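You operate a simulated robot arm through the tools that you are given. There is no shell and no other tool.

Carry out the task below with a simulated robot arm. There is one attempt and no reset: what you move stays moved.

TASK
Warm the beige machine till it says READY, then bond the magnet on the green nameplate.
Fine: the orange switch is the heat; timer on LONG, lid shut, side lever down; wait for DONE and switch the heat off. Leave the lid shut, the lever down and the other magnets alone.

The check looks at the end state, three seconds after you hand in, the way a careful person would. Anything else that was tipped, shoved, dropped, spilled or broken makes it a failure. A push-on lid holds only when it is set on centred and level and pressed home; a screw cap is set on level and turned clockwise until tight.

THE ROBOT
A 7-joint arm with a three-finger gripper, fixed in place. Base frame: the origin is on the floor under the middle of its stand, x ahead of it, y to its left, z up; the work surface is at about z = 806. Lengths are in mm, angles in rad, forces in N, time in s.
It reaches about 1342 mm from its shoulder. Its first joint turns from -2.897 to 2.897 rad. Payload 2.69 kg.
Tool frame: the origin (TCP) lies between the finger pads and is the grasp point; the fingertips stand 30 mm ahead of it; z points along the fingers, y is the line along which they close. The gripper opens to 128 mm; its body begins 117 mm behind the TCP.
Orientation is that of the tool frame in the base frame, as [roll, pitch, yaw] about the fixed x, y, z axes, in that order (R = Rz(yaw) Ry(pitch) Rx(roll)). With the fingers straight down and closing along the base's y, the tool's x points along the base's -x, its y along +y and its z along -z.

THE INTERFACE
- The arm moves only by the tool jog_arm. Its argument "series" is a list of rows, each a list of 7 numbers: the shift along the tool's x, y, z in mm, then the turn, a rotation vector about the tool's x, y, z in rad, then the gripper command, from -1 (fully open) to 1 (shut), values between in proportion. In form: [[tx, ty, tz, ax, ay, az, fingers], ...]. A call has 1 to 20 rows; each row shifts and turns the commanded pose from where the row before left it, along the tool's axes as they then stand. A row lasts 0.2 s, in which the tool goes at most 50 mm and 0.15 rad; a call with a longer step from one row to the next is refused whole, and so is a gripper value outside its range. A pose out of reach is approached as far as the arm can. The call stops where the force on the tool passes 90 N (or 10 N more than at its start, if that is more) or the arm is blocked; 0.2 s more then pass. The fingers move at their own pace (about 127 mm/s each) and stop on an object; they squeeze with about 27 N. The grip force told is the motor's: it shows also when the fingers shut on nothing. Time passes only in rows, and 0.2 s behind the last, so rows that do not move let the fingers close. The reply holds the time, the measured pose of the TCP, the force on the tool along the base axes, the opening and the grip force, in the units named above and with some noise, with the torque about the TCP (base axes, N m) and any sound that the robot's microphone picked up.
- Cameras (640 x 400 px; columns grow to the right, rows downward): "scene" is fixed at [219.3, -500.1, 1646.2]; the picture's right is [0.68, -0.73, 0.00], its down [-0.43, -0.41, -0.80] and it looks along [0.59, 0.55, -0.60] (base axes); focal length 339 px, centre (320, 200). "wrist" rides on the gripper at [58, 54, -131] in the tool frame; the picture's right is [-0.68, 0.74, 0.00], its down [-0.62, -0.57, -0.55] and it looks along [-0.40, -0.37, 0.84] (tool axes); focal length 234 px, centre (320, 200). There is no depth. A picture from a camera that has moved, and an enlarged one, comes with that camera's place and axes in the base frame and with its lens.
- grab_frame(camera): a new picture of that camera. No time passes.
- raise_lower(by): moves the trunk up (or, below 0, down) by that many mm; the arm rides with it, the base frame stays. It gives what a move gives, with no picture.
- enlarge(camera, box): a new picture of the part [left, top, right, bottom] of that camera's present view, enlarged. No time passes.
- finish_job(): hands the job in; it is judged then, once.

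Places have to be worked out from the pictures, the camera data and where the tool is seen. Open the gripper and draw the arm clear of the work before you hand the job in, unless the task says otherwise.

The tools are called after "Request:" as name(argument=value, ...) on one line, values as JSON. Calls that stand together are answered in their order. jog_arm: Moves the arm, as the interface text tells. Its arguments: {"type":"object","properties":{"series":{"type":"array","items":{"type":"array","items":{"type":"number"}}}},"required":["series"]} The other tools are called the same way: raise_lower (by) moves the trunk up or down; grab_frame (camera) takes a picture; enlarge (camera, box) takes an enlarged picture of a part of a camera's view; finish_job () hands the job in.

At the start:

```text
time_s: 0.0
position: [639.1, 278.6, 1261.6]
orientation: [3.14, 0.0, 3.141]
contact_force: [0.7, 0.0, -0.9]
moment: [-0.02, 0.0, -0.01]
gripper_width: 127.6
gripper_force: 0.1
trunk travel left (down, up): [-150.0, 200.0]
```

scene: 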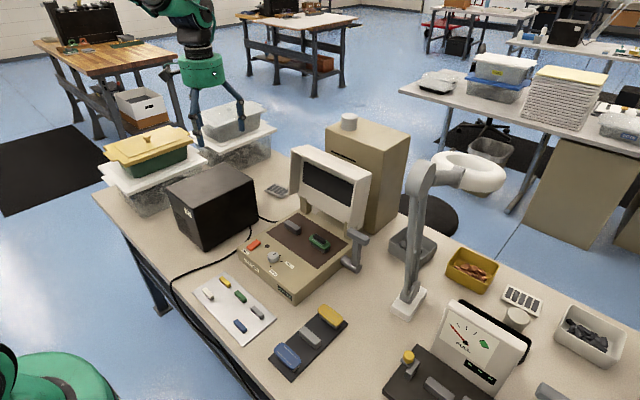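
wrist: 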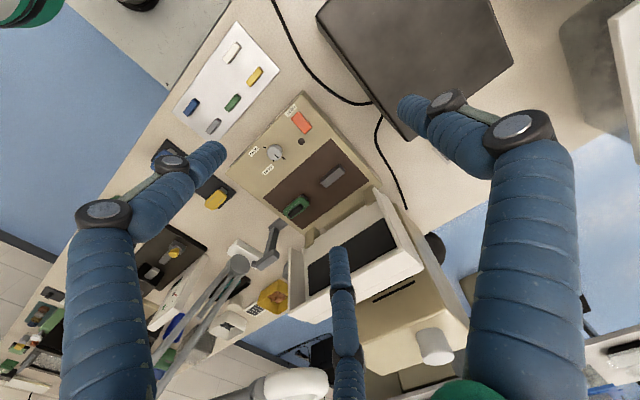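

I start by looking closer at the beige machine and its surroundings in both cameras.

Request:
enlarge(camera="scene", box=[220, 130, 400, 310])

Request:
enlarge(camera="scene", box=[180, 220, 380, 390])

Request:
enlarge(camera="wrist", box=[160, 20, 420, 260])

Request:
enlarge(camera="scene", box=[380, 220, 640, 400])

```text
2.22 times, centred on (310, 220) of scene
camera zoom: at [219.3, -500.1, 1646.2], right [0.68, -0.73, 0.0], down [-0.43, -0.41, -0.8], along [0.59, 0.55, -0.6], focal length 753 px, centre (342, 156)
```

zoom: 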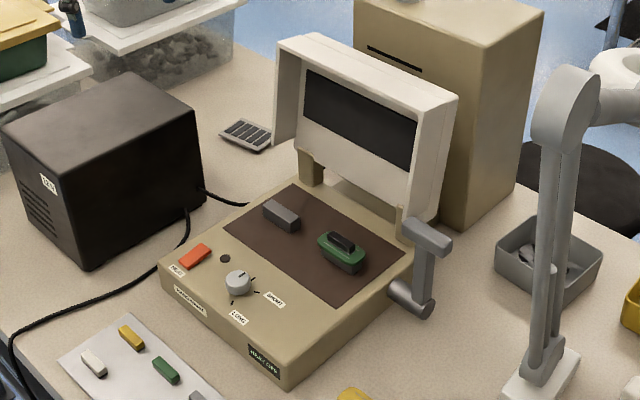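

```text
2.35 times, centred on (280, 305) of scene
camera zoom: at [219.3, -500.1, 1646.2], right [0.68, -0.73, 0.0], down [-0.43, -0.41, -0.8], along [0.59, 0.55, -0.6], focal length 798 px, centre (414, -47)
```

zoom: 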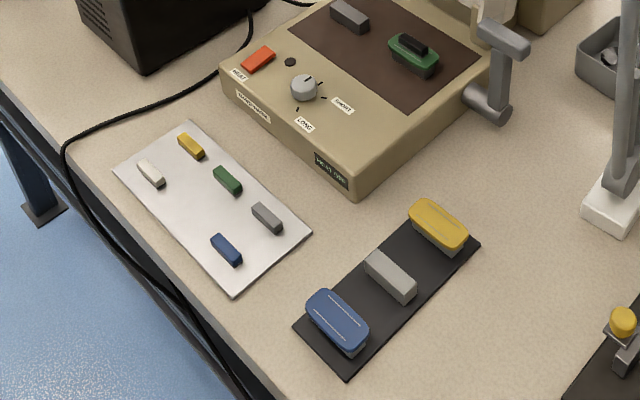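

```text
1.67 times, centred on (290, 140) of wrist
camera zoom: at [580.2, 333.9, 1391.8], right [0.68, 0.74, 0.0], down [0.62, -0.57, 0.55], along [0.4, -0.37, -0.84], focal length 390 px, centre (370, 300)
```

zoom: 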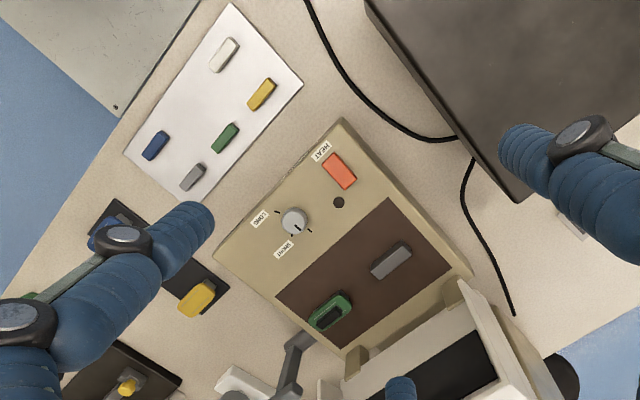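

```text
2.22 times, centred on (510, 310) of scene
camera zoom: at [219.3, -500.1, 1646.2], right [0.68, -0.73, 0.0], down [-0.43, -0.41, -0.8], along [0.59, 0.55, -0.6], focal length 753 px, centre (-102, -44)
```

zoom: 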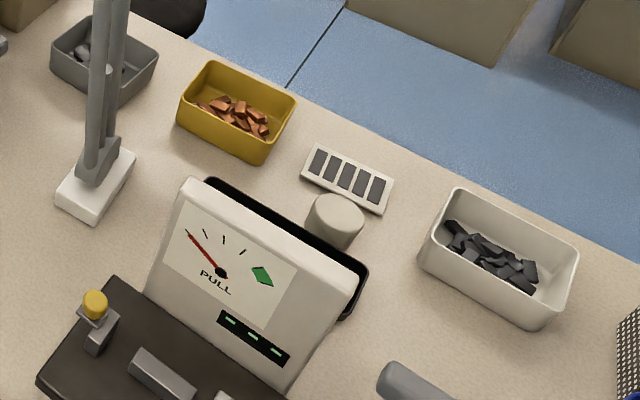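

I need finer views of the display, the switch, the knob and the green nameplate.

Request:
enlarge(camera="scene", box=[270, 280, 310, 305])

Request:
enlarge(camera="scene", box=[280, 210, 360, 260])

Request:
enlarge(camera="scene", box=[235, 230, 315, 280])

Request:
enlarge(camera="wrist", box=[230, 90, 350, 165])

Request:
enlarge(camera="wrist", box=[250, 155, 370, 230])

Request:
enlarge(camera="scene", box=[190, 270, 280, 345])

Request:
enlarge(camera="scene", box=[280, 140, 400, 280])

```text
16.00 times, centred on (290, 292) of scene
camera zoom: at [219.3, -500.1, 1646.2], right [0.68, -0.73, 0.0], down [-0.43, -0.41, -0.8], along [0.59, 0.55, -0.6], focal length 5424 px, centre (800, -1280)
```

zoom: 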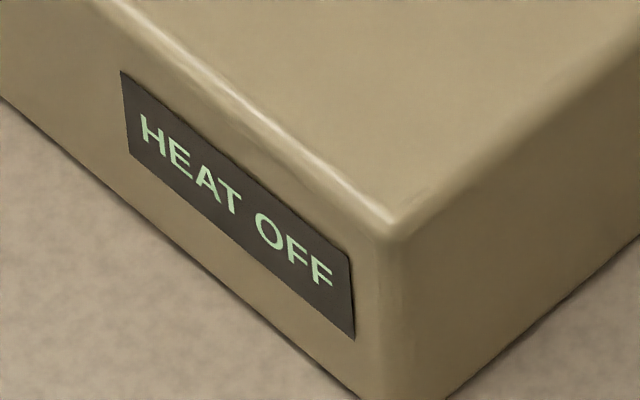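

```text
8.00 times, centred on (320, 235) of scene
camera zoom: at [219.3, -500.1, 1646.2], right [0.68, -0.73, 0.0], down [-0.43, -0.41, -0.8], along [0.59, 0.55, -0.6], focal length 2712 px, centre (320, -80)
```

zoom: 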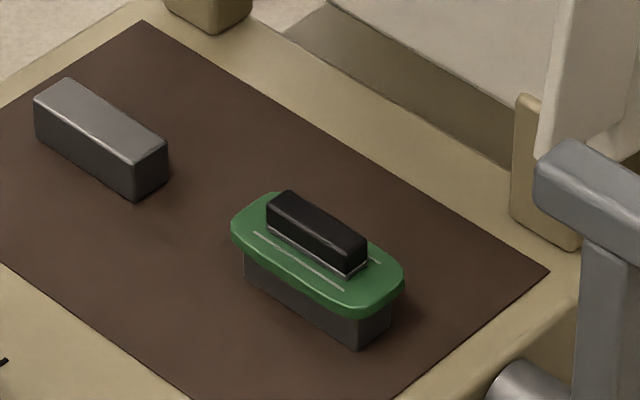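

```text
8.00 times, centred on (275, 255) of scene
camera zoom: at [219.3, -500.1, 1646.2], right [0.68, -0.73, 0.0], down [-0.43, -0.41, -0.8], along [0.59, 0.55, -0.6], focal length 2712 px, centre (680, -240)
```

zoom: 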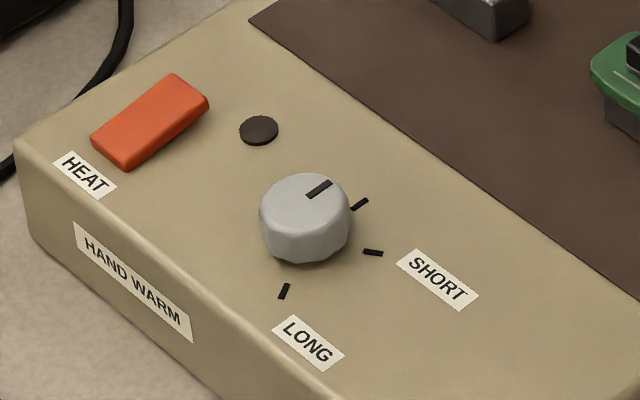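

```text
5.33 times, centred on (290, 128) of wrist
camera zoom: at [580.2, 333.9, 1391.8], right [0.68, 0.74, 0.0], down [0.62, -0.57, 0.55], along [0.4, -0.37, -0.84], focal length 1249 px, centre (480, 587)
```

zoom: 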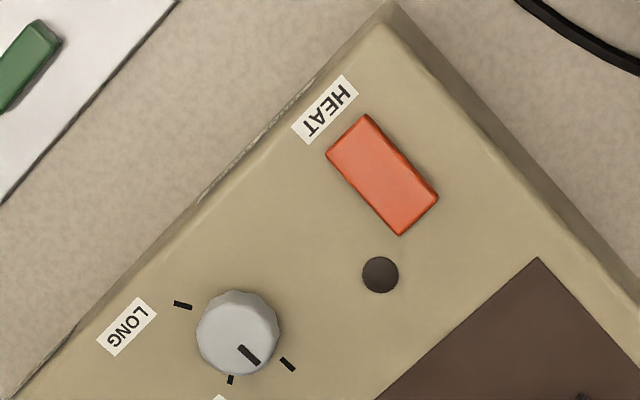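

```text
5.33 times, centred on (310, 192) of wrist
camera zoom: at [580.2, 333.9, 1391.8], right [0.68, 0.74, 0.0], down [0.62, -0.57, 0.55], along [0.4, -0.37, -0.84], focal length 1249 px, centre (373, 240)
```

zoom: 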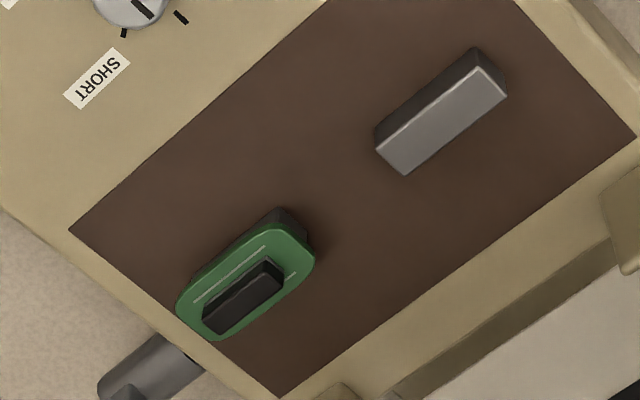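

```text
5.33 times, centred on (235, 308) of scene
camera zoom: at [219.3, -500.1, 1646.2], right [0.68, -0.73, 0.0], down [-0.43, -0.41, -0.8], along [0.59, 0.55, -0.6], focal length 1808 px, centre (773, -373)
```

zoom: 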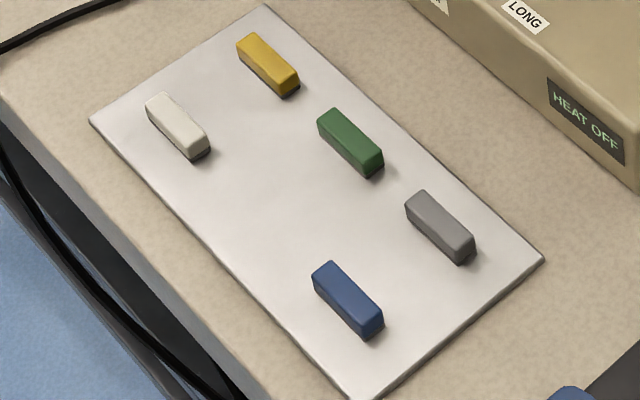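

```text
2.86 times, centred on (340, 210) of scene
camera zoom: at [219.3, -500.1, 1646.2], right [0.68, -0.73, 0.0], down [-0.43, -0.41, -0.8], along [0.59, 0.55, -0.6], focal length 969 px, centre (263, 171)
```

zoom: 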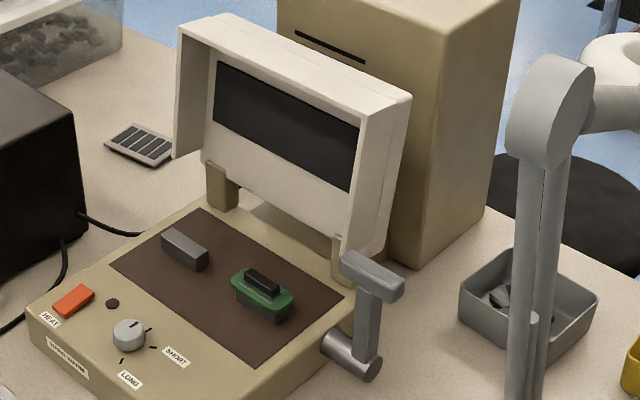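

The panel reads HEAT OFF, and the magnet already lies on the green nameplate in its holder on the platen. Before going near anything I shut the fingers here in the air, to learn what the closed hand looks like.

Request:
jog_arm(series=[[0, 0, 0, 0, 0, 0, 1], [0, 0, 0, 0, 0, 0, 1], [0, 0, 0, 0, 0, 0, 1], [0, 0, 0, 0, 0, 0, 1]])

Request:
grab_frame(camera="wrist")

Request:
enlarge(camera="scene", box=[120, 0, 300, 180])

```text
time_s: 1.0
position: [639.1, 280.4, 1260.8]
orientation: [-3.141, -0.001, -3.142]
contact_force: [0.0, -1.0, -0.3]
moment: [0.0, -0.01, 0.04]
gripper_width: 2.2
gripper_force: 27.2
trunk travel left (down, up): [-150.0, 200.0]
```

```text
taken
camera wrist: at [580.2, 333.9, 1391.8], right [0.68, 0.74, 0.0], down [0.62, -0.57, 0.55], along [0.4, -0.37, -0.84], focal length 234 px, centre (320, 200)
```

wrist: 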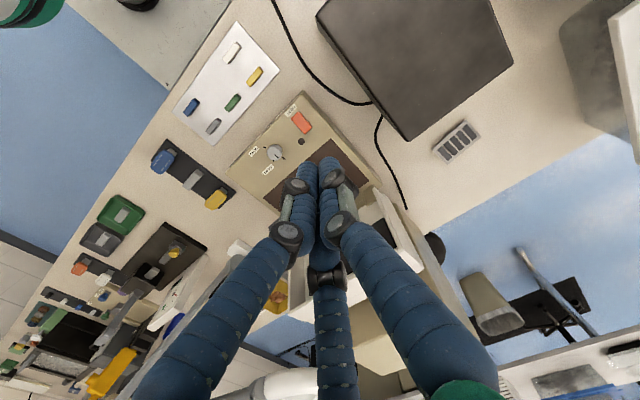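

```text
2.22 times, centred on (210, 90) of scene
camera zoom: at [219.3, -500.1, 1646.2], right [0.68, -0.73, 0.0], down [-0.43, -0.41, -0.8], along [0.59, 0.55, -0.6], focal length 753 px, centre (564, 444)
```

zoom: 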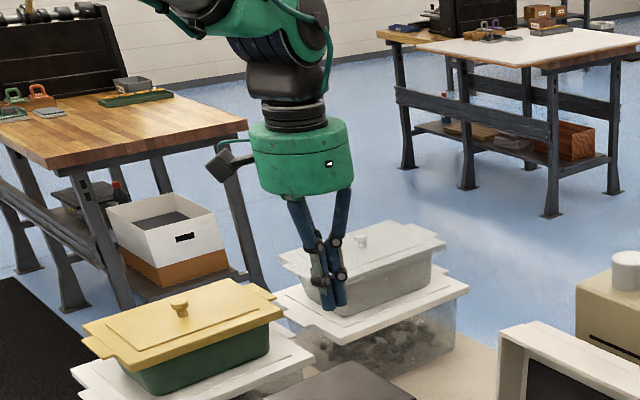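

The shut fingers make a narrow point on the tool axis, which will do for pressing. I now open the hand and bring the wrist camera closer above the control panel (switch at about [657, 209, 867], knob about [662, 119, 880]) to see details.

Request:
jog_arm(series=[[0, -18, 40, 0, 0, 0, -1], [0, -18, 40, 0, 0, 0, -1], [0, -18, 40, 0, 0, 0, -1], [0, -18, 40, 0, 0, 0, -1], [0, -18, 40, 0, 0, 0, -1], [0, 0, 0, 0, 0, 0, -1]])

Request:
grab_frame(camera="wrist")

Request:
grab_frame(camera="scene")

```text
time_s: 2.4
position: [638.5, 188.5, 1061.1]
orientation: [3.14, 0.0, -3.141]
contact_force: [-0.3, 0.3, -0.4]
moment: [0.02, 0.08, 0.03]
gripper_width: 128.1
gripper_force: 0.0
trunk travel left (down, up): [-150.0, 200.0]
```

```text
taken
camera wrist: at [580.3, 243.5, 1191.8], right [0.68, 0.74, 0.0], down [0.62, -0.57, 0.55], along [0.4, -0.37, -0.84], focal length 234 px, centre (320, 200)
```

wrist: 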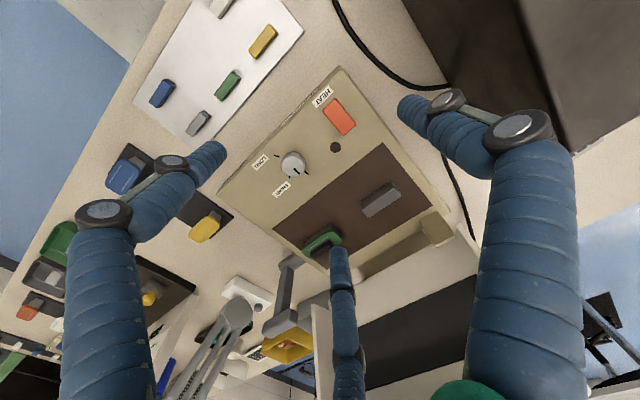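

```text
taken
```

scene: 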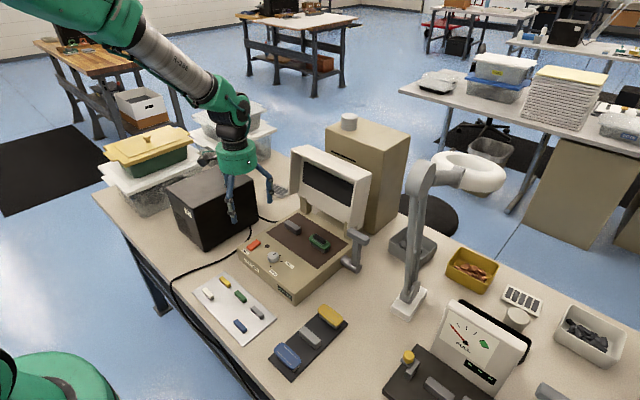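

Now close-ups of the panel, the lever and the lid from the wrist camera.

Request:
enlarge(camera="wrist", box=[240, 70, 370, 200])

Request:
enlarge(camera="wrist", box=[230, 200, 490, 360])

Request:
enlarge(camera="wrist", box=[270, 160, 410, 260])

```text
3.08 times, centred on (305, 135) of wrist
camera zoom: at [580.3, 243.5, 1191.8], right [0.68, 0.74, 0.0], down [0.62, -0.57, 0.55], along [0.4, -0.37, -0.84], focal length 720 px, centre (366, 400)
```

zoom: 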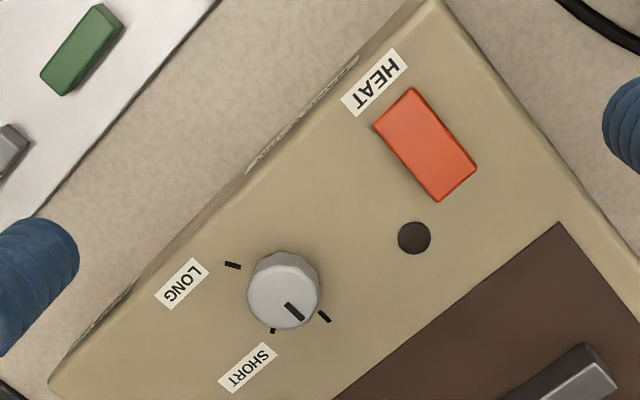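

```text
2.46 times, centred on (360, 280) of wrist
camera zoom: at [580.3, 243.5, 1191.8], right [0.68, 0.74, 0.0], down [0.62, -0.57, 0.55], along [0.4, -0.37, -0.84], focal length 576 px, centre (222, 3)
```

zoom: 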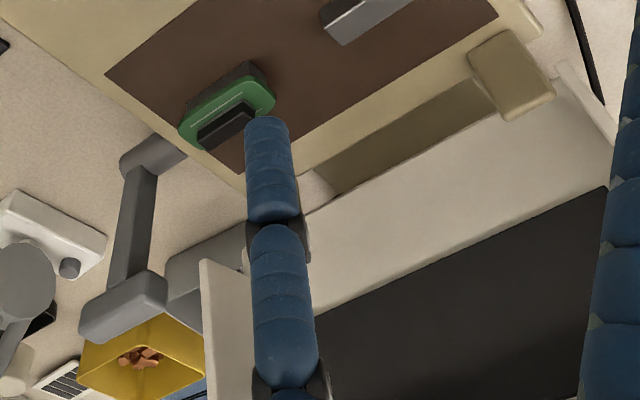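

```text
4.00 times, centred on (340, 210) of wrist
camera zoom: at [580.3, 243.5, 1191.8], right [0.68, 0.74, 0.0], down [0.62, -0.57, 0.55], along [0.4, -0.37, -0.84], focal length 937 px, centre (240, 160)
```

zoom: 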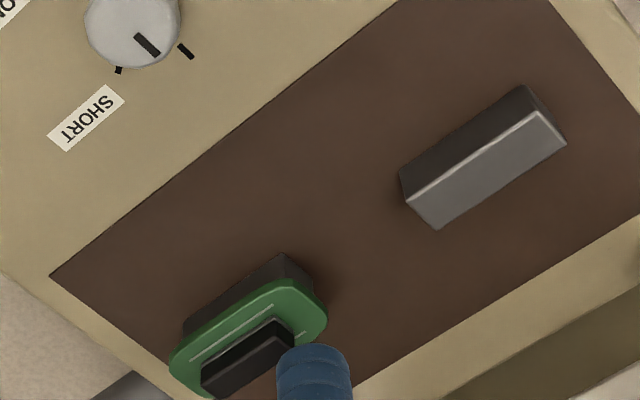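

Request:
enlarge(camera="scene", box=[240, 234, 268, 256])

Request:
enlarge(camera="wrist", box=[310, 85, 370, 145])

Request:
enlarge(camera="scene", box=[335, 215, 385, 280])

```text
16.00 times, centred on (254, 245) of scene
camera zoom: at [219.3, -500.1, 1646.2], right [0.68, -0.73, 0.0], down [-0.43, -0.41, -0.8], along [0.59, 0.55, -0.6], focal length 5424 px, centre (1376, -520)
```

zoom: 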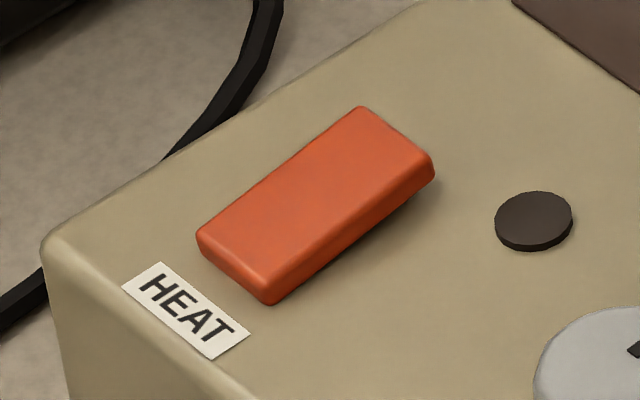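

```text
6.67 times, centred on (340, 115) of wrist
camera zoom: at [580.3, 243.5, 1191.8], right [0.68, 0.74, 0.0], down [0.62, -0.57, 0.55], along [0.4, -0.37, -0.84], focal length 1561 px, centre (187, 767)
```

zoom: 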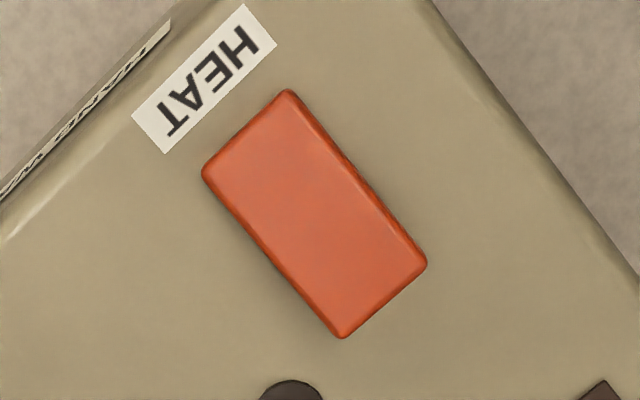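

```text
6.15 times, centred on (360, 248) of scene
camera zoom: at [219.3, -500.1, 1646.2], right [0.68, -0.73, 0.0], down [-0.43, -0.41, -0.8], along [0.59, 0.55, -0.6], focal length 2086 px, centre (74, -92)
```

zoom: 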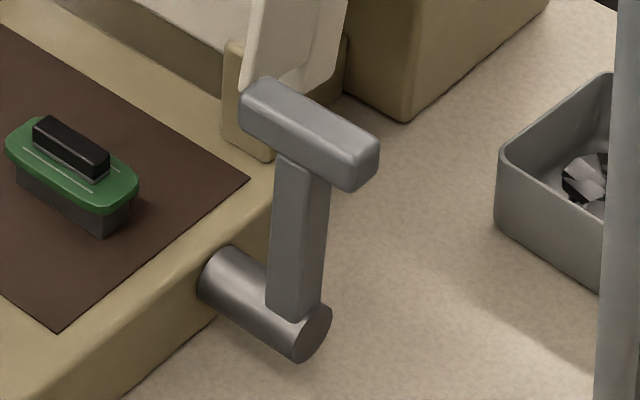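

The switch is a rocker about 43 mm long along x: its near end sits at z about 863 and its far end at about 869, so the far end (x about 674, y about 211) is the raised one to press. I shut the fingers and go above that end.

Request:
jog_arm(series=[[0, 0, 0, 0, 0, 0, 1], [0, 0, 0, 0, 0, 0, 1], [0, 0, 0, 0, 0, 0, 1], [0, 0, 0, 0, 0, 0, 1], [-9, 6, 34, 0, 0, 0, 1], [-9, 6, 34, 0, 0, 0, 1], [-9, 6, 34, 0, 0, 0, 1], [-9, 6, 34, 0, 0, 0, 1], [0, 0, 0, 0, 0, 0, 1]])

Request:
grab_frame(camera="wrist")

Request:
enlarge(camera="scene", box=[210, 170, 330, 280])

```text
time_s: 4.4
position: [677.6, 213.2, 925.3]
orientation: [-3.142, 0.0, -3.141]
contact_force: [0.7, 0.0, -0.6]
moment: [-0.02, 0.0, 0.01]
gripper_width: 2.0
gripper_force: 26.9
trunk travel left (down, up): [-150.0, 200.0]
```

```text
taken
camera wrist: at [617.5, 267.6, 1055.8], right [0.68, 0.74, 0.0], down [0.62, -0.57, 0.55], along [0.4, -0.37, -0.84], focal length 234 px, centre (320, 200)
```

wrist: 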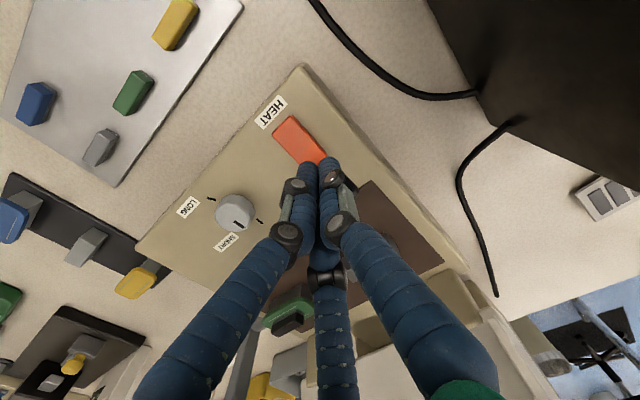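

```text
3.64 times, centred on (270, 225) of scene
camera zoom: at [219.3, -500.1, 1646.2], right [0.68, -0.73, 0.0], down [-0.43, -0.41, -0.8], along [0.59, 0.55, -0.6], focal length 1233 px, centre (502, 109)
```

zoom: 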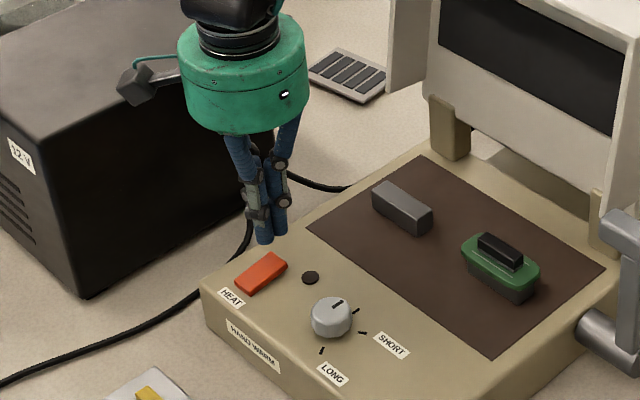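

The tips (z about 895) are right above the far end of the rocker. I go down gently in small steps to press it.

Request:
jog_arm(series=[[0, 0, 10, 0, 0, 0, 1], [0, 0, 8, 0, 0, 0, 1], [0, 0, 4, 0, 0, 0, 1], [0, 0, 3, 0, 0, 0, 1], [0, 0, 0, 0, 0, 0, 1]])

Request:
enlarge(camera="scene", box=[235, 215, 285, 260])

Request:
enlarge(camera="scene", box=[270, 280, 310, 305])

```text
time_s: 5.6
position: [676.3, 214.4, 901.3]
orientation: [3.141, -0.002, 3.141]
contact_force: [-0.2, 0.2, -0.5]
moment: [-0.03, 0.02, -0.02]
gripper_width: 1.8
gripper_force: 27.1
trunk travel left (down, up): [-150.0, 200.0]
```

```text
8.89 times, centred on (260, 238) of scene
camera zoom: at [219.3, -500.1, 1646.2], right [0.68, -0.73, 0.0], down [-0.43, -0.41, -0.8], along [0.59, 0.55, -0.6], focal length 3014 px, centre (853, -133)
```

zoom: 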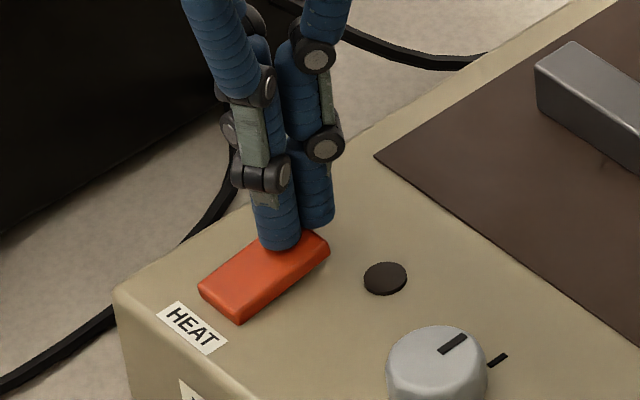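

```text
16.00 times, centred on (290, 292) of scene
camera zoom: at [219.3, -500.1, 1646.2], right [0.68, -0.73, 0.0], down [-0.43, -0.41, -0.8], along [0.59, 0.55, -0.6], focal length 5424 px, centre (800, -1280)
```

zoom: 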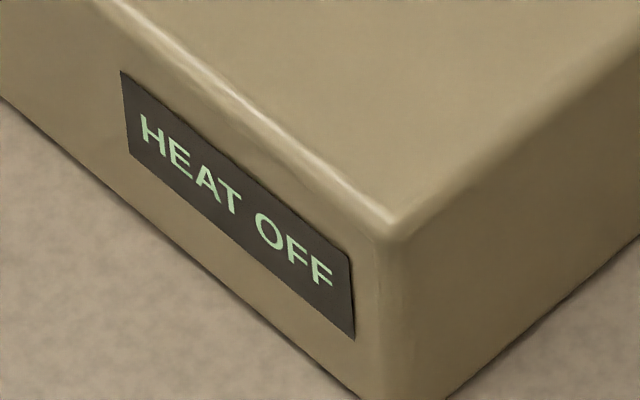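

The tips hang just over the raised end with no contact yet. I carry on down in 2 mm steps.

Request:
jog_arm(series=[[0, 0, 2, 0, 0, 0, 1], [0, 0, 2, 0, 0, 0, 1], [0, 0, 2, 0, 0, 0, 1]])

Request:
enlarge(camera="scene", box=[235, 215, 285, 260])

Request:
enlarge(camera="scene", box=[270, 280, 310, 305])

```text
time_s: 6.4
position: [676.2, 213.4, 896.5]
orientation: [-3.142, 0.002, 3.14]
contact_force: [-3.1, -1.3, 22.2]
moment: [-0.15, 0.45, 0.02]
gripper_width: 2.1
gripper_force: 26.5
trunk travel left (down, up): [-150.0, 200.0]
```

```text
8.89 times, centred on (260, 238) of scene
camera zoom: at [219.3, -500.1, 1646.2], right [0.68, -0.73, 0.0], down [-0.43, -0.41, -0.8], along [0.59, 0.55, -0.6], focal length 3014 px, centre (853, -133)
```

zoom: 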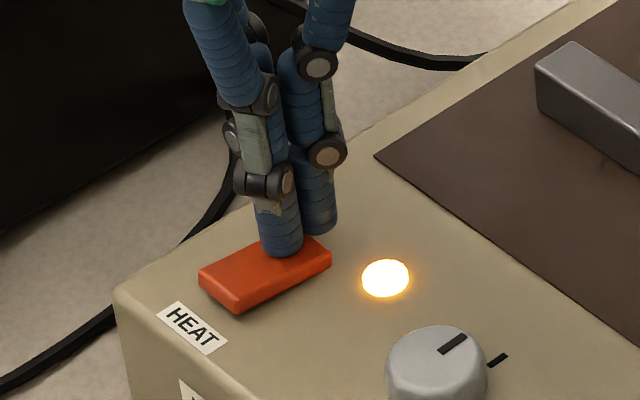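

```text
16.00 times, centred on (290, 292) of scene
camera zoom: at [219.3, -500.1, 1646.2], right [0.68, -0.73, 0.0], down [-0.43, -0.41, -0.8], along [0.59, 0.55, -0.6], focal length 5424 px, centre (800, -1280)
```

zoom: 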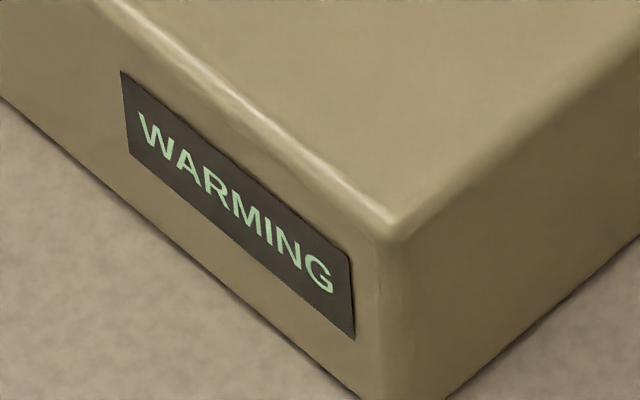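

The rocker clicked over: the lamp is lit and the panel says WARMING. While it warms I lift off and go above the timer knob (about [660, 116]) with the hand open, to measure it.

Request:
jog_arm(series=[[0, 0, -25, 0, 0, 0, 1], [0, 0, -25, 0, 0, 0, 1], [5, -33, -5, 0, 0, 0, 0], [5, -33, -5, 0, 0, 0, -1], [6, -33, -5, 0, 0, 0, -1], [0, 0, 0, 0, 0, 0, -1], [0, 0, 0, 0, 0, 0, -1]])

Request:
grab_frame(camera="wrist")

Request:
enlarge(camera="scene", box=[235, 210, 325, 310])

```text
time_s: 8.0
position: [658.2, 115.1, 959.8]
orientation: [-3.141, 0.0, -3.14]
contact_force: [0.6, 0.0, 1.0]
moment: [-0.01, -0.03, -0.01]
gripper_width: 127.8
gripper_force: 0.0
trunk travel left (down, up): [-150.0, 200.0]
```

```text
taken
camera wrist: at [599.9, 169.3, 1090.6], right [0.68, 0.74, 0.0], down [0.62, -0.57, 0.55], along [0.4, -0.37, -0.84], focal length 234 px, centre (320, 200)
```

wrist: 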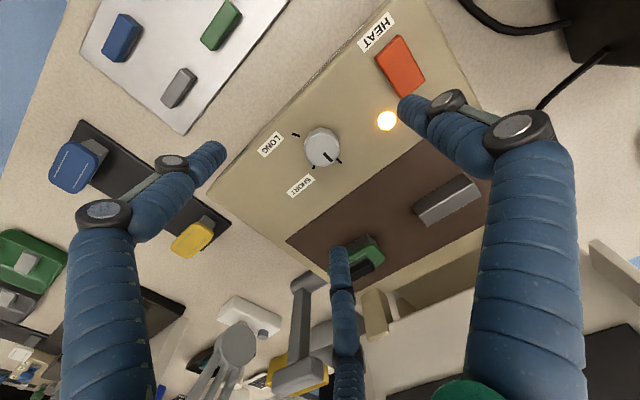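

```text
4.00 times, centred on (280, 260) of scene
camera zoom: at [219.3, -500.1, 1646.2], right [0.68, -0.73, 0.0], down [-0.43, -0.41, -0.8], along [0.59, 0.55, -0.6], focal length 1356 px, centre (480, -40)
```

zoom: 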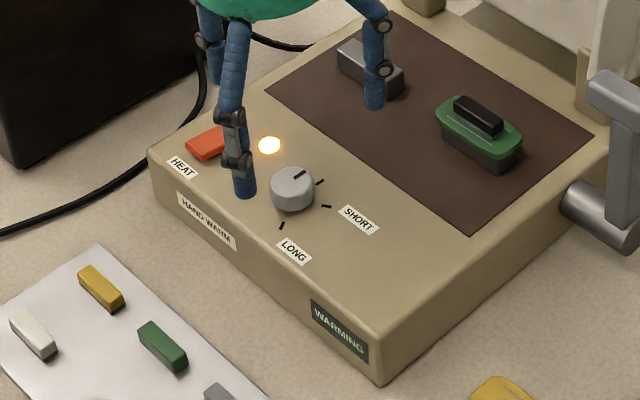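

Request:
enlarge(camera="wrist", box=[260, 100, 380, 200])

Request:
enlarge(camera="scene", box=[295, 225, 320, 245])

```text
4.00 times, centred on (320, 150) of wrist
camera zoom: at [599.9, 169.3, 1090.6], right [0.68, 0.74, 0.0], down [0.62, -0.57, 0.55], along [0.4, -0.37, -0.84], focal length 937 px, centre (320, 400)
```

zoom: 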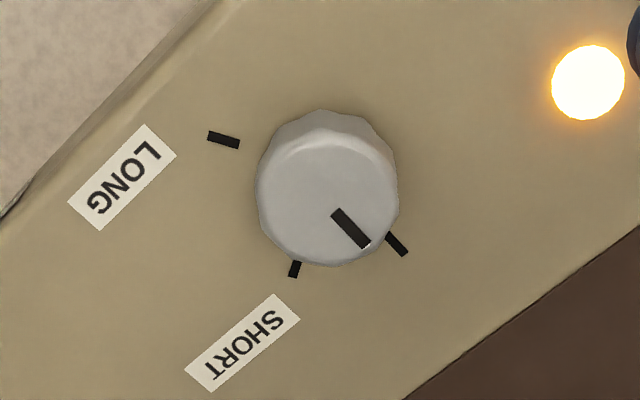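

```text
16.00 times, centred on (308, 235) of scene
camera zoom: at [219.3, -500.1, 1646.2], right [0.68, -0.73, 0.0], down [-0.43, -0.41, -0.8], along [0.59, 0.55, -0.6], focal length 5424 px, centre (520, -360)
```

zoom: 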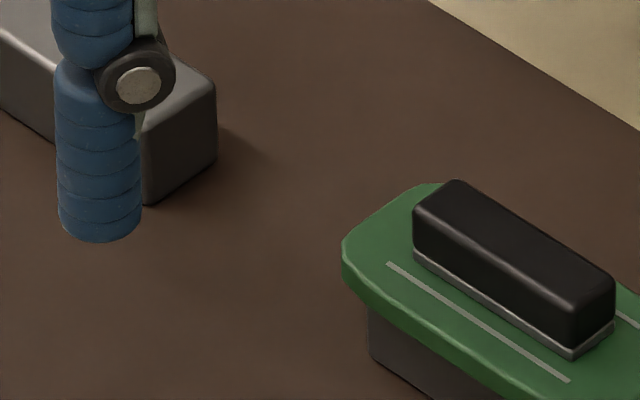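

Ticks are at about 0°, -60° (SHORT) and about -150° (LONG) from +x, around a knob centre near [661, 114.5], top z about 877; the pointer now stands at the unlabelled 0 tick. I pre-rotate the hand anticlockwise by 1.3 rad, half closed, and descend around the knob.

Request:
jog_arm(series=[[-2.7, 0, 0, 0, 0, 0, -0.1], [0, 0, 0, 0, 0, -0.145, -0.1], [0, 0, 0, 0, 0, -0.145, -0.1], [0, 0, 0, 0, 0, -0.145, -0.1], [0, 0, 0, 0, 0, -0.145, -0.1], [0, 0, 0, 0, 0, -0.145, -0.1], [0, 0, 0, 0, 0, -0.145, -0.1], [0, 0, 0, 0, 0, -0.145, -0.1], [0, 0, 0, 0, 0, -0.145, -0.1], [0, 0, 0, 0, 0, -0.145, -0.1], [0, 0, 20, 0, 0, 0, -0.1], [0, 0, 15, 0, 0, 0, -0.1], [0, 0, 0, 0, 0, 0, -0.1]])

Request:
grab_frame(camera="wrist")

Request:
enlarge(camera="scene", box=[235, 220, 325, 310])

```text
time_s: 10.8
position: [662.3, 116.2, 922.5]
orientation: [3.141, 0.0, -1.834]
contact_force: [0.0, -0.5, 0.3]
moment: [-0.01, 0.03, 0.01]
gripper_width: 70.5
gripper_force: 0.2
trunk travel left (down, up): [-150.0, 200.0]
```

```text
taken
camera wrist: at [594.0, 73.2, 1054.5], right [-0.53, 0.85, 0.0], down [0.71, 0.45, 0.55], along [0.46, 0.29, -0.84], focal length 234 px, centre (320, 200)
```

wrist: 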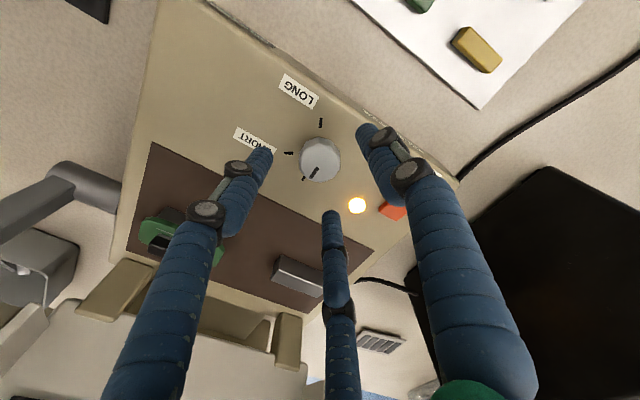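

```text
4.44 times, centred on (280, 265) of scene
camera zoom: at [219.3, -500.1, 1646.2], right [0.68, -0.73, 0.0], down [-0.43, -0.41, -0.8], along [0.59, 0.55, -0.6], focal length 1507 px, centre (498, -89)
```

zoom: 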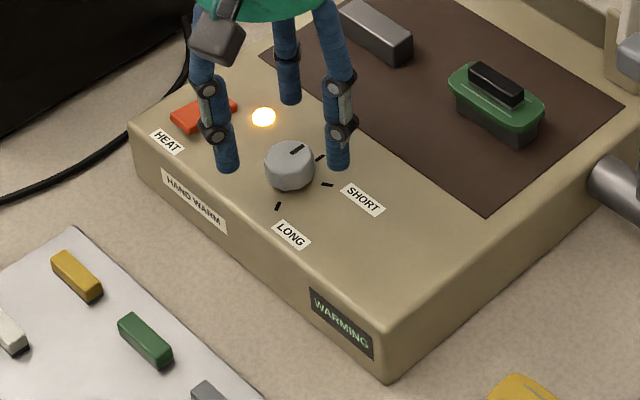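

The three fingertips ring the knob evenly (their centroid is about [662, 116], knob at [661, 115]). I lower 27 mm so the tips are a few mm above the panel and close on the knob.

Request:
jog_arm(series=[[0, 0, 14, 0, 0, 0, -0.1], [0, 0, 8, 0, 0, 0, -0.1], [0, 0, 4, 0, 0, 0, -0.1], [0, 0, 0, 0, 0, 0, 1], [0, 0, 0, 0, 0, 0, 1], [0, 0, 0, 0, 0, 0, 1]])

Request:
enlarge(camera="scene", box=[250, 225, 310, 285])

Request:
enlarge(camera="wrist", box=[230, 70, 420, 240])

```text
time_s: 12.2
position: [662.0, 115.5, 898.0]
orientation: [-3.14, -0.001, -1.837]
contact_force: [0.7, 0.3, -0.1]
moment: [0.03, -0.12, -0.04]
gripper_width: 32.6
gripper_force: 45.9
trunk travel left (down, up): [-150.0, 200.0]
```

```text
6.67 times, centred on (280, 255) of scene
camera zoom: at [219.3, -500.1, 1646.2], right [0.68, -0.73, 0.0], down [-0.43, -0.41, -0.8], along [0.59, 0.55, -0.6], focal length 2260 px, centre (587, -167)
```

zoom: 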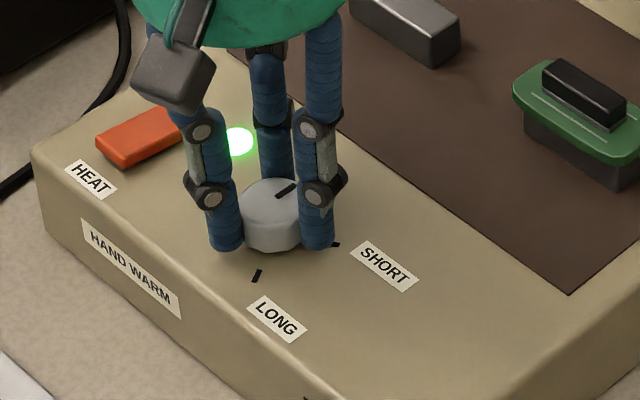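

```text
2.35 times, centred on (325, 155) of wrist
camera zoom: at [594.0, 72.8, 1028.8], right [-0.53, 0.85, 0.0], down [0.71, 0.45, 0.55], along [0.46, 0.29, -0.84], focal length 551 px, centre (308, 306)
```

zoom: 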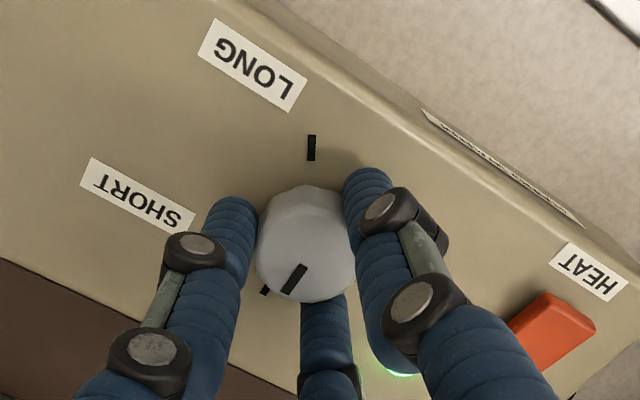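

The fingers hold the knob (32.6 mm) and the lamp has turned green. I turn the knob clockwise about half the way first and check that it follows.

Request:
jog_arm(series=[[0, 0, 0, 0, 0, 0.1, 1], [0, 0, 0, 0, 0, 0.13, 1], [0, 0, 0, 0, 0, 0.13, 1], [0, 0, 0, 0, 0, 0.13, 1], [0, 0, 0, 0, 0, 0.13, 1], [0, 0, 0, 0, 0, 0.13, 1], [0, 0, 0, 0, 0, 0.13, 1], [0, 0, 0, 0, 0, 0.13, 1], [0, 0, 0, 0, 0, 0, 1]])

Request:
enlarge(camera="scene", box=[250, 225, 310, 285])

Request:
enlarge(camera="wrist", box=[230, 70, 420, 240])

Request:
enlarge(camera="scene", box=[270, 280, 310, 305])

```text
time_s: 14.2
position: [663.0, 114.3, 898.1]
orientation: [-3.142, 0.002, -2.848]
contact_force: [-3.9, 3.9, 1.7]
moment: [0.11, 0.12, 0.01]
gripper_width: 32.3
gripper_force: 44.9
trunk travel left (down, up): [-150.0, 200.0]
```

```text
6.67 times, centred on (280, 255) of scene
camera zoom: at [219.3, -500.1, 1646.2], right [0.68, -0.73, 0.0], down [-0.43, -0.41, -0.8], along [0.59, 0.55, -0.6], focal length 2260 px, centre (587, -167)
```

zoom: 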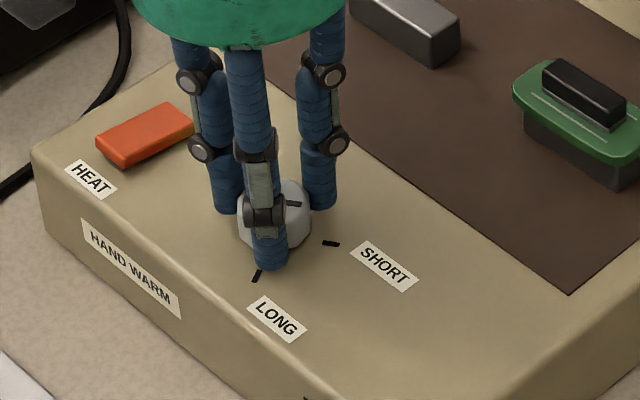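

```text
2.35 times, centred on (325, 155) of wrist
camera zoom: at [589.7, 149.7, 1028.9], right [0.43, 0.9, 0.0], down [0.75, -0.36, 0.55], along [0.49, -0.24, -0.84], focal length 551 px, centre (308, 306)
```

zoom: 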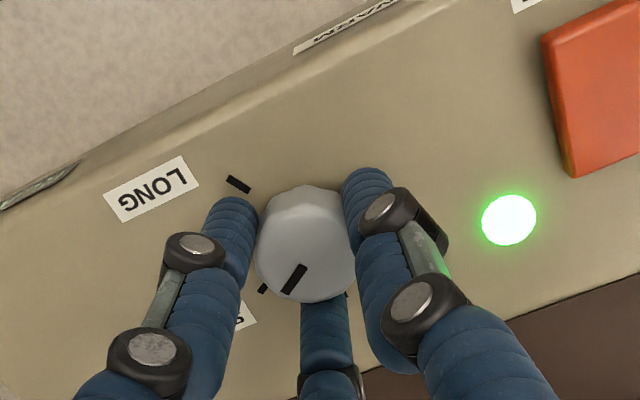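

```text
16.00 times, centred on (290, 292) of scene
camera zoom: at [219.3, -500.1, 1646.2], right [0.68, -0.73, 0.0], down [-0.43, -0.41, -0.8], along [0.59, 0.55, -0.6], focal length 5424 px, centre (800, -1280)
```

zoom: 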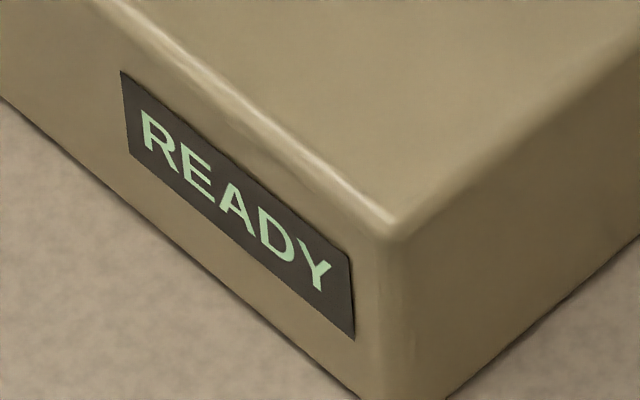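

The panel says READY and the knob follows the hand exactly (it is now at SHORT). I carry on turning about 1.6 rad more to the LONG tick.

Request:
jog_arm(series=[[0, 0, 0, 0, 0, 0.13, 1], [0, 0, 0, 0, 0, 0.13, 1], [0, 0, 0, 0, 0, 0.13, 1], [0, 0, 0, 0, 0, 0.13, 1], [0, 0, 0, 0, 0, 0.13, 1], [0, 0, 0, 0, 0, 0.13, 1], [0, 0, 0, 0, 0, 0.13, 1], [0, 0, 0, 0, 0, 0.13, 1], [0, 0, 0, 0, 0, 0.13, 1], [0, 0, 0, 0, 0, 0.13, 1], [0, 0, 0, 0, 0, 0.13, 1], [0, 0, 0, 0, 0, 0.13, 1], [0, 0, 0, 0, 0, 0, 1]])

Request:
enlarge(camera="scene", box=[250, 225, 310, 285])

Request:
enlarge(camera="wrist", box=[230, 70, 420, 240])

Request:
enlarge(camera="scene", box=[270, 280, 310, 305])

```text
time_s: 17.0
position: [662.1, 114.5, 898.0]
orientation: [3.141, 0.001, 1.873]
contact_force: [-0.6, 4.8, 0.3]
moment: [0.14, 0.02, 0.04]
gripper_width: 32.3
gripper_force: 44.8
trunk travel left (down, up): [-150.0, 200.0]
```

```text
6.67 times, centred on (280, 255) of scene
camera zoom: at [219.3, -500.1, 1646.2], right [0.68, -0.73, 0.0], down [-0.43, -0.41, -0.8], along [0.59, 0.55, -0.6], focal length 2260 px, centre (587, -167)
```

zoom: 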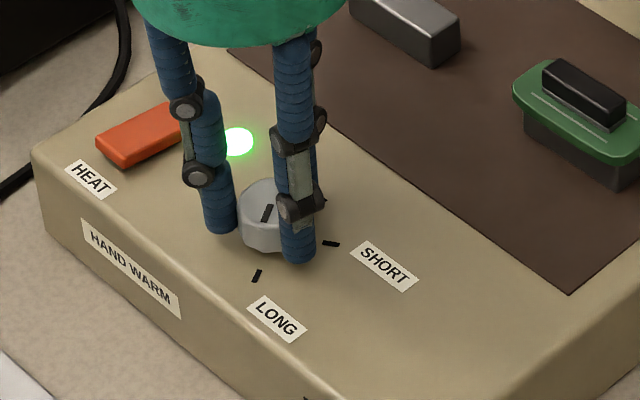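

```text
2.35 times, centred on (325, 155) of wrist
camera zoom: at [695.1, 187.1, 1028.9], right [0.91, -0.43, 0.0], down [-0.36, -0.76, 0.55], along [-0.23, -0.5, -0.84], focal length 551 px, centre (308, 306)
```

zoom: 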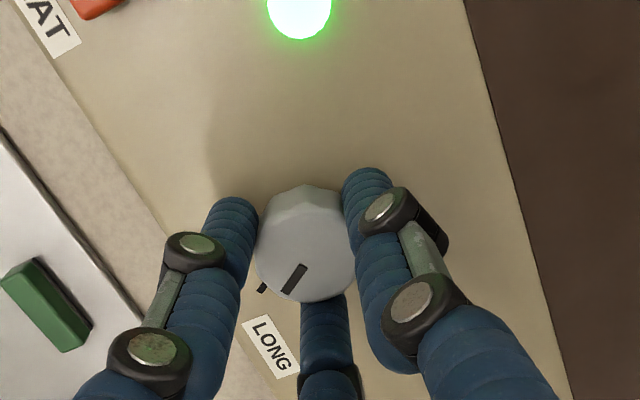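

```text
16.00 times, centred on (290, 292) of scene
camera zoom: at [219.3, -500.1, 1646.2], right [0.68, -0.73, 0.0], down [-0.43, -0.41, -0.8], along [0.59, 0.55, -0.6], focal length 5424 px, centre (800, -1280)
```

zoom: 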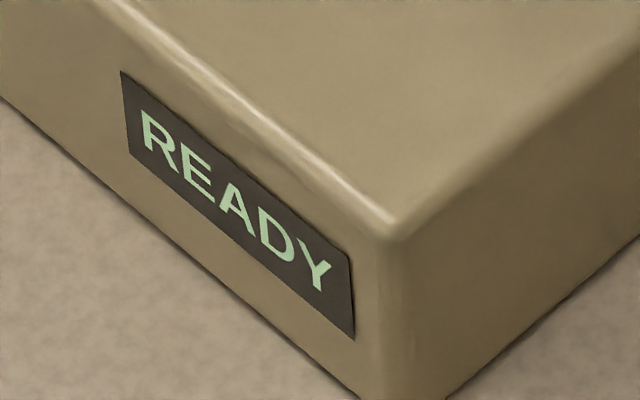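

Pointer lines up with the LONG tick to within about 3°; I add a last 0.05 rad clockwise, then open the fingers and lift off.

Request:
jog_arm(series=[[0, 0, 0, 0, 0, 0.05, 1], [0, 0, 0, 0, 0, 0, 1], [0, 0, 0, 0, 0, 0, 0], [0, 0, 0, 0, 0, 0, -0.1], [0, 0, 0, 0, 0, 0, -0.1], [0, 0, -20, 0, 0, 0, -0.1], [0, 0, -40, 0, 0, 0, -0.1], [0, 0, -40, 0, 0, 0, -0.1], [0, 0, 0, 0, 0, 0, -0.1]])

Request:
enlarge(camera="scene", box=[255, 235, 305, 275])

Request:
grab_frame(camera="wrist")

Request:
grab_frame(camera="scene")

```text
time_s: 19.0
position: [662.2, 115.8, 997.6]
orientation: [-3.14, -0.001, 1.825]
contact_force: [-0.3, 0.1, -0.2]
moment: [-0.01, -0.06, -0.01]
gripper_width: 70.3
gripper_force: 0.1
trunk travel left (down, up): [-150.0, 200.0]
```

```text
10.00 times, centred on (280, 255) of scene
camera zoom: at [219.3, -500.1, 1646.2], right [0.68, -0.73, 0.0], down [-0.43, -0.41, -0.8], along [0.59, 0.55, -0.6], focal length 3390 px, centre (720, -350)
```

zoom: 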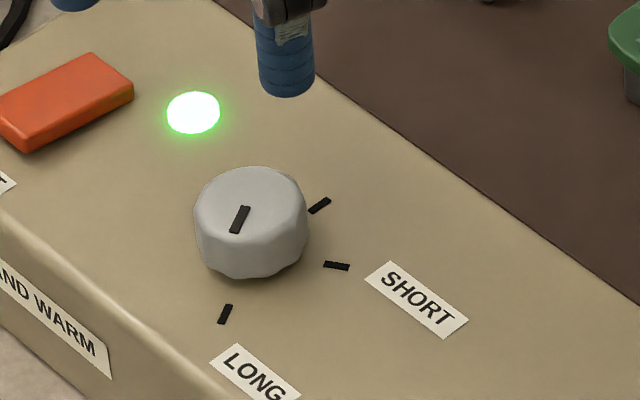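

```text
taken
camera wrist: at [698.0, 184.8, 1128.5], right [0.88, -0.47, 0.0], down [-0.39, -0.74, 0.55], along [-0.26, -0.48, -0.84], focal length 234 px, centre (320, 200)
```

wrist: 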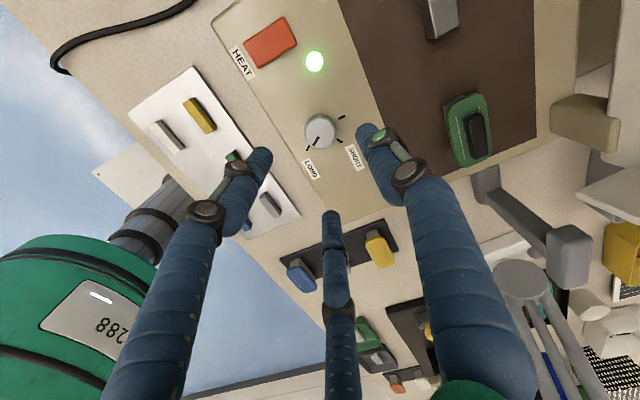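

```text
taken
```

scene: 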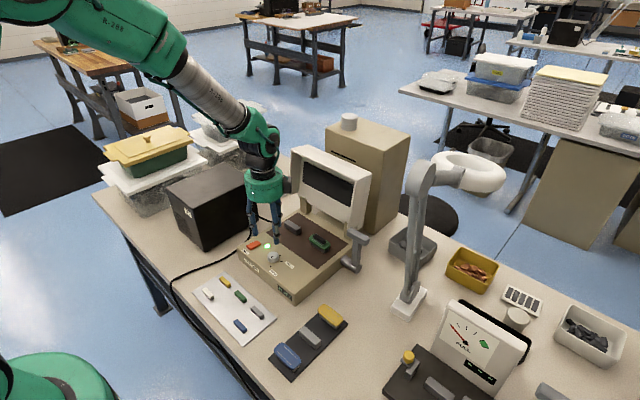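

Request:
enlarge(camera="wrist", box=[270, 90, 370, 190])

Request:
enlarge(camera="wrist", box=[420, 70, 640, 290])

```text
4.00 times, centred on (320, 140) of wrist
camera zoom: at [698.0, 184.8, 1128.5], right [0.88, -0.47, 0.0], down [-0.39, -0.74, 0.55], along [-0.26, -0.48, -0.84], focal length 937 px, centre (320, 440)
```

zoom: 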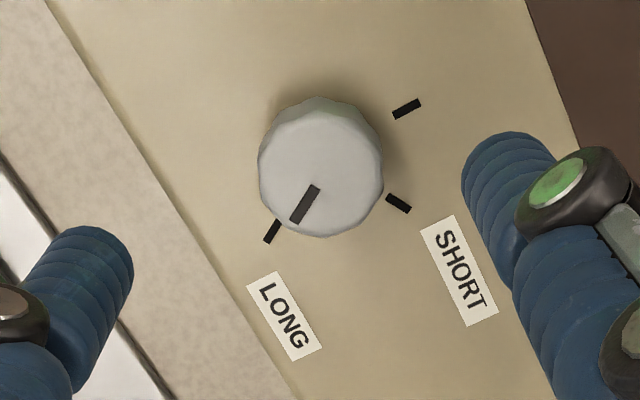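

```text
1.82 times, centred on (530, 180) of wrist
camera zoom: at [698.0, 184.8, 1128.5], right [0.88, -0.47, 0.0], down [-0.39, -0.74, 0.55], along [-0.26, -0.48, -0.84], focal length 426 px, centre (-62, 236)
```

zoom: 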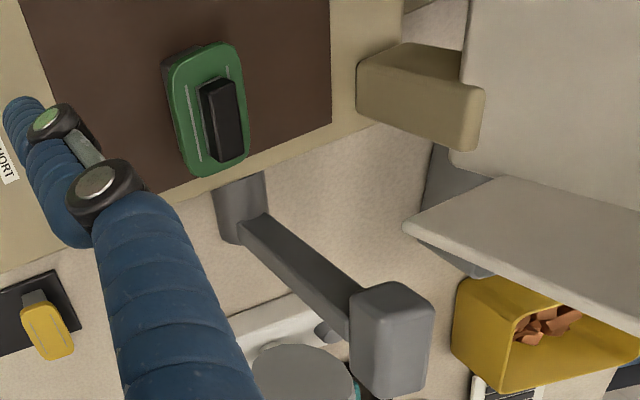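

The pointer lines up with LONG. Next the lid: I study it in the scene camera, along with the gap to the cabinet behind.

Request:
enlarge(camera="scene", box=[285, 110, 415, 240])

Request:
enlarge(camera="scene", box=[335, 160, 415, 240])

```text
3.08 times, centred on (350, 175) of scene
camera zoom: at [219.3, -500.1, 1646.2], right [0.68, -0.73, 0.0], down [-0.43, -0.41, -0.8], along [0.59, 0.55, -0.6], focal length 1043 px, centre (228, 277)
```

zoom: 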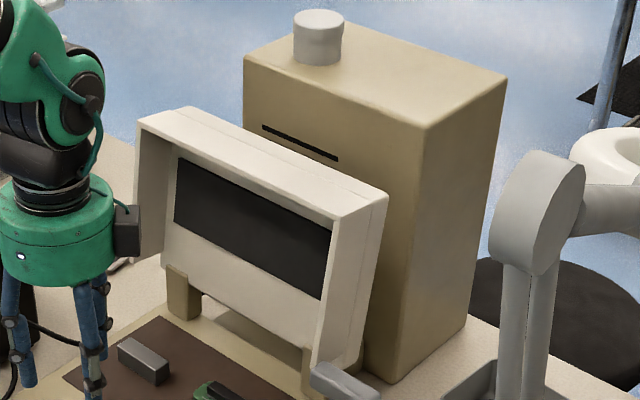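

```text
5.00 times, centred on (375, 200) of scene
camera zoom: at [219.3, -500.1, 1646.2], right [0.68, -0.73, 0.0], down [-0.43, -0.41, -0.8], along [0.59, 0.55, -0.6], focal length 1695 px, centre (45, 200)
```

zoom: 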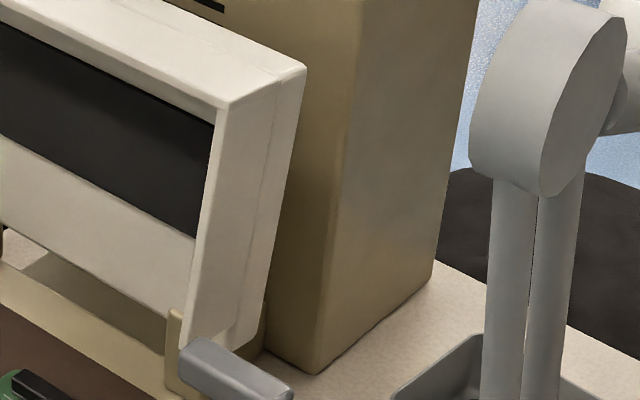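

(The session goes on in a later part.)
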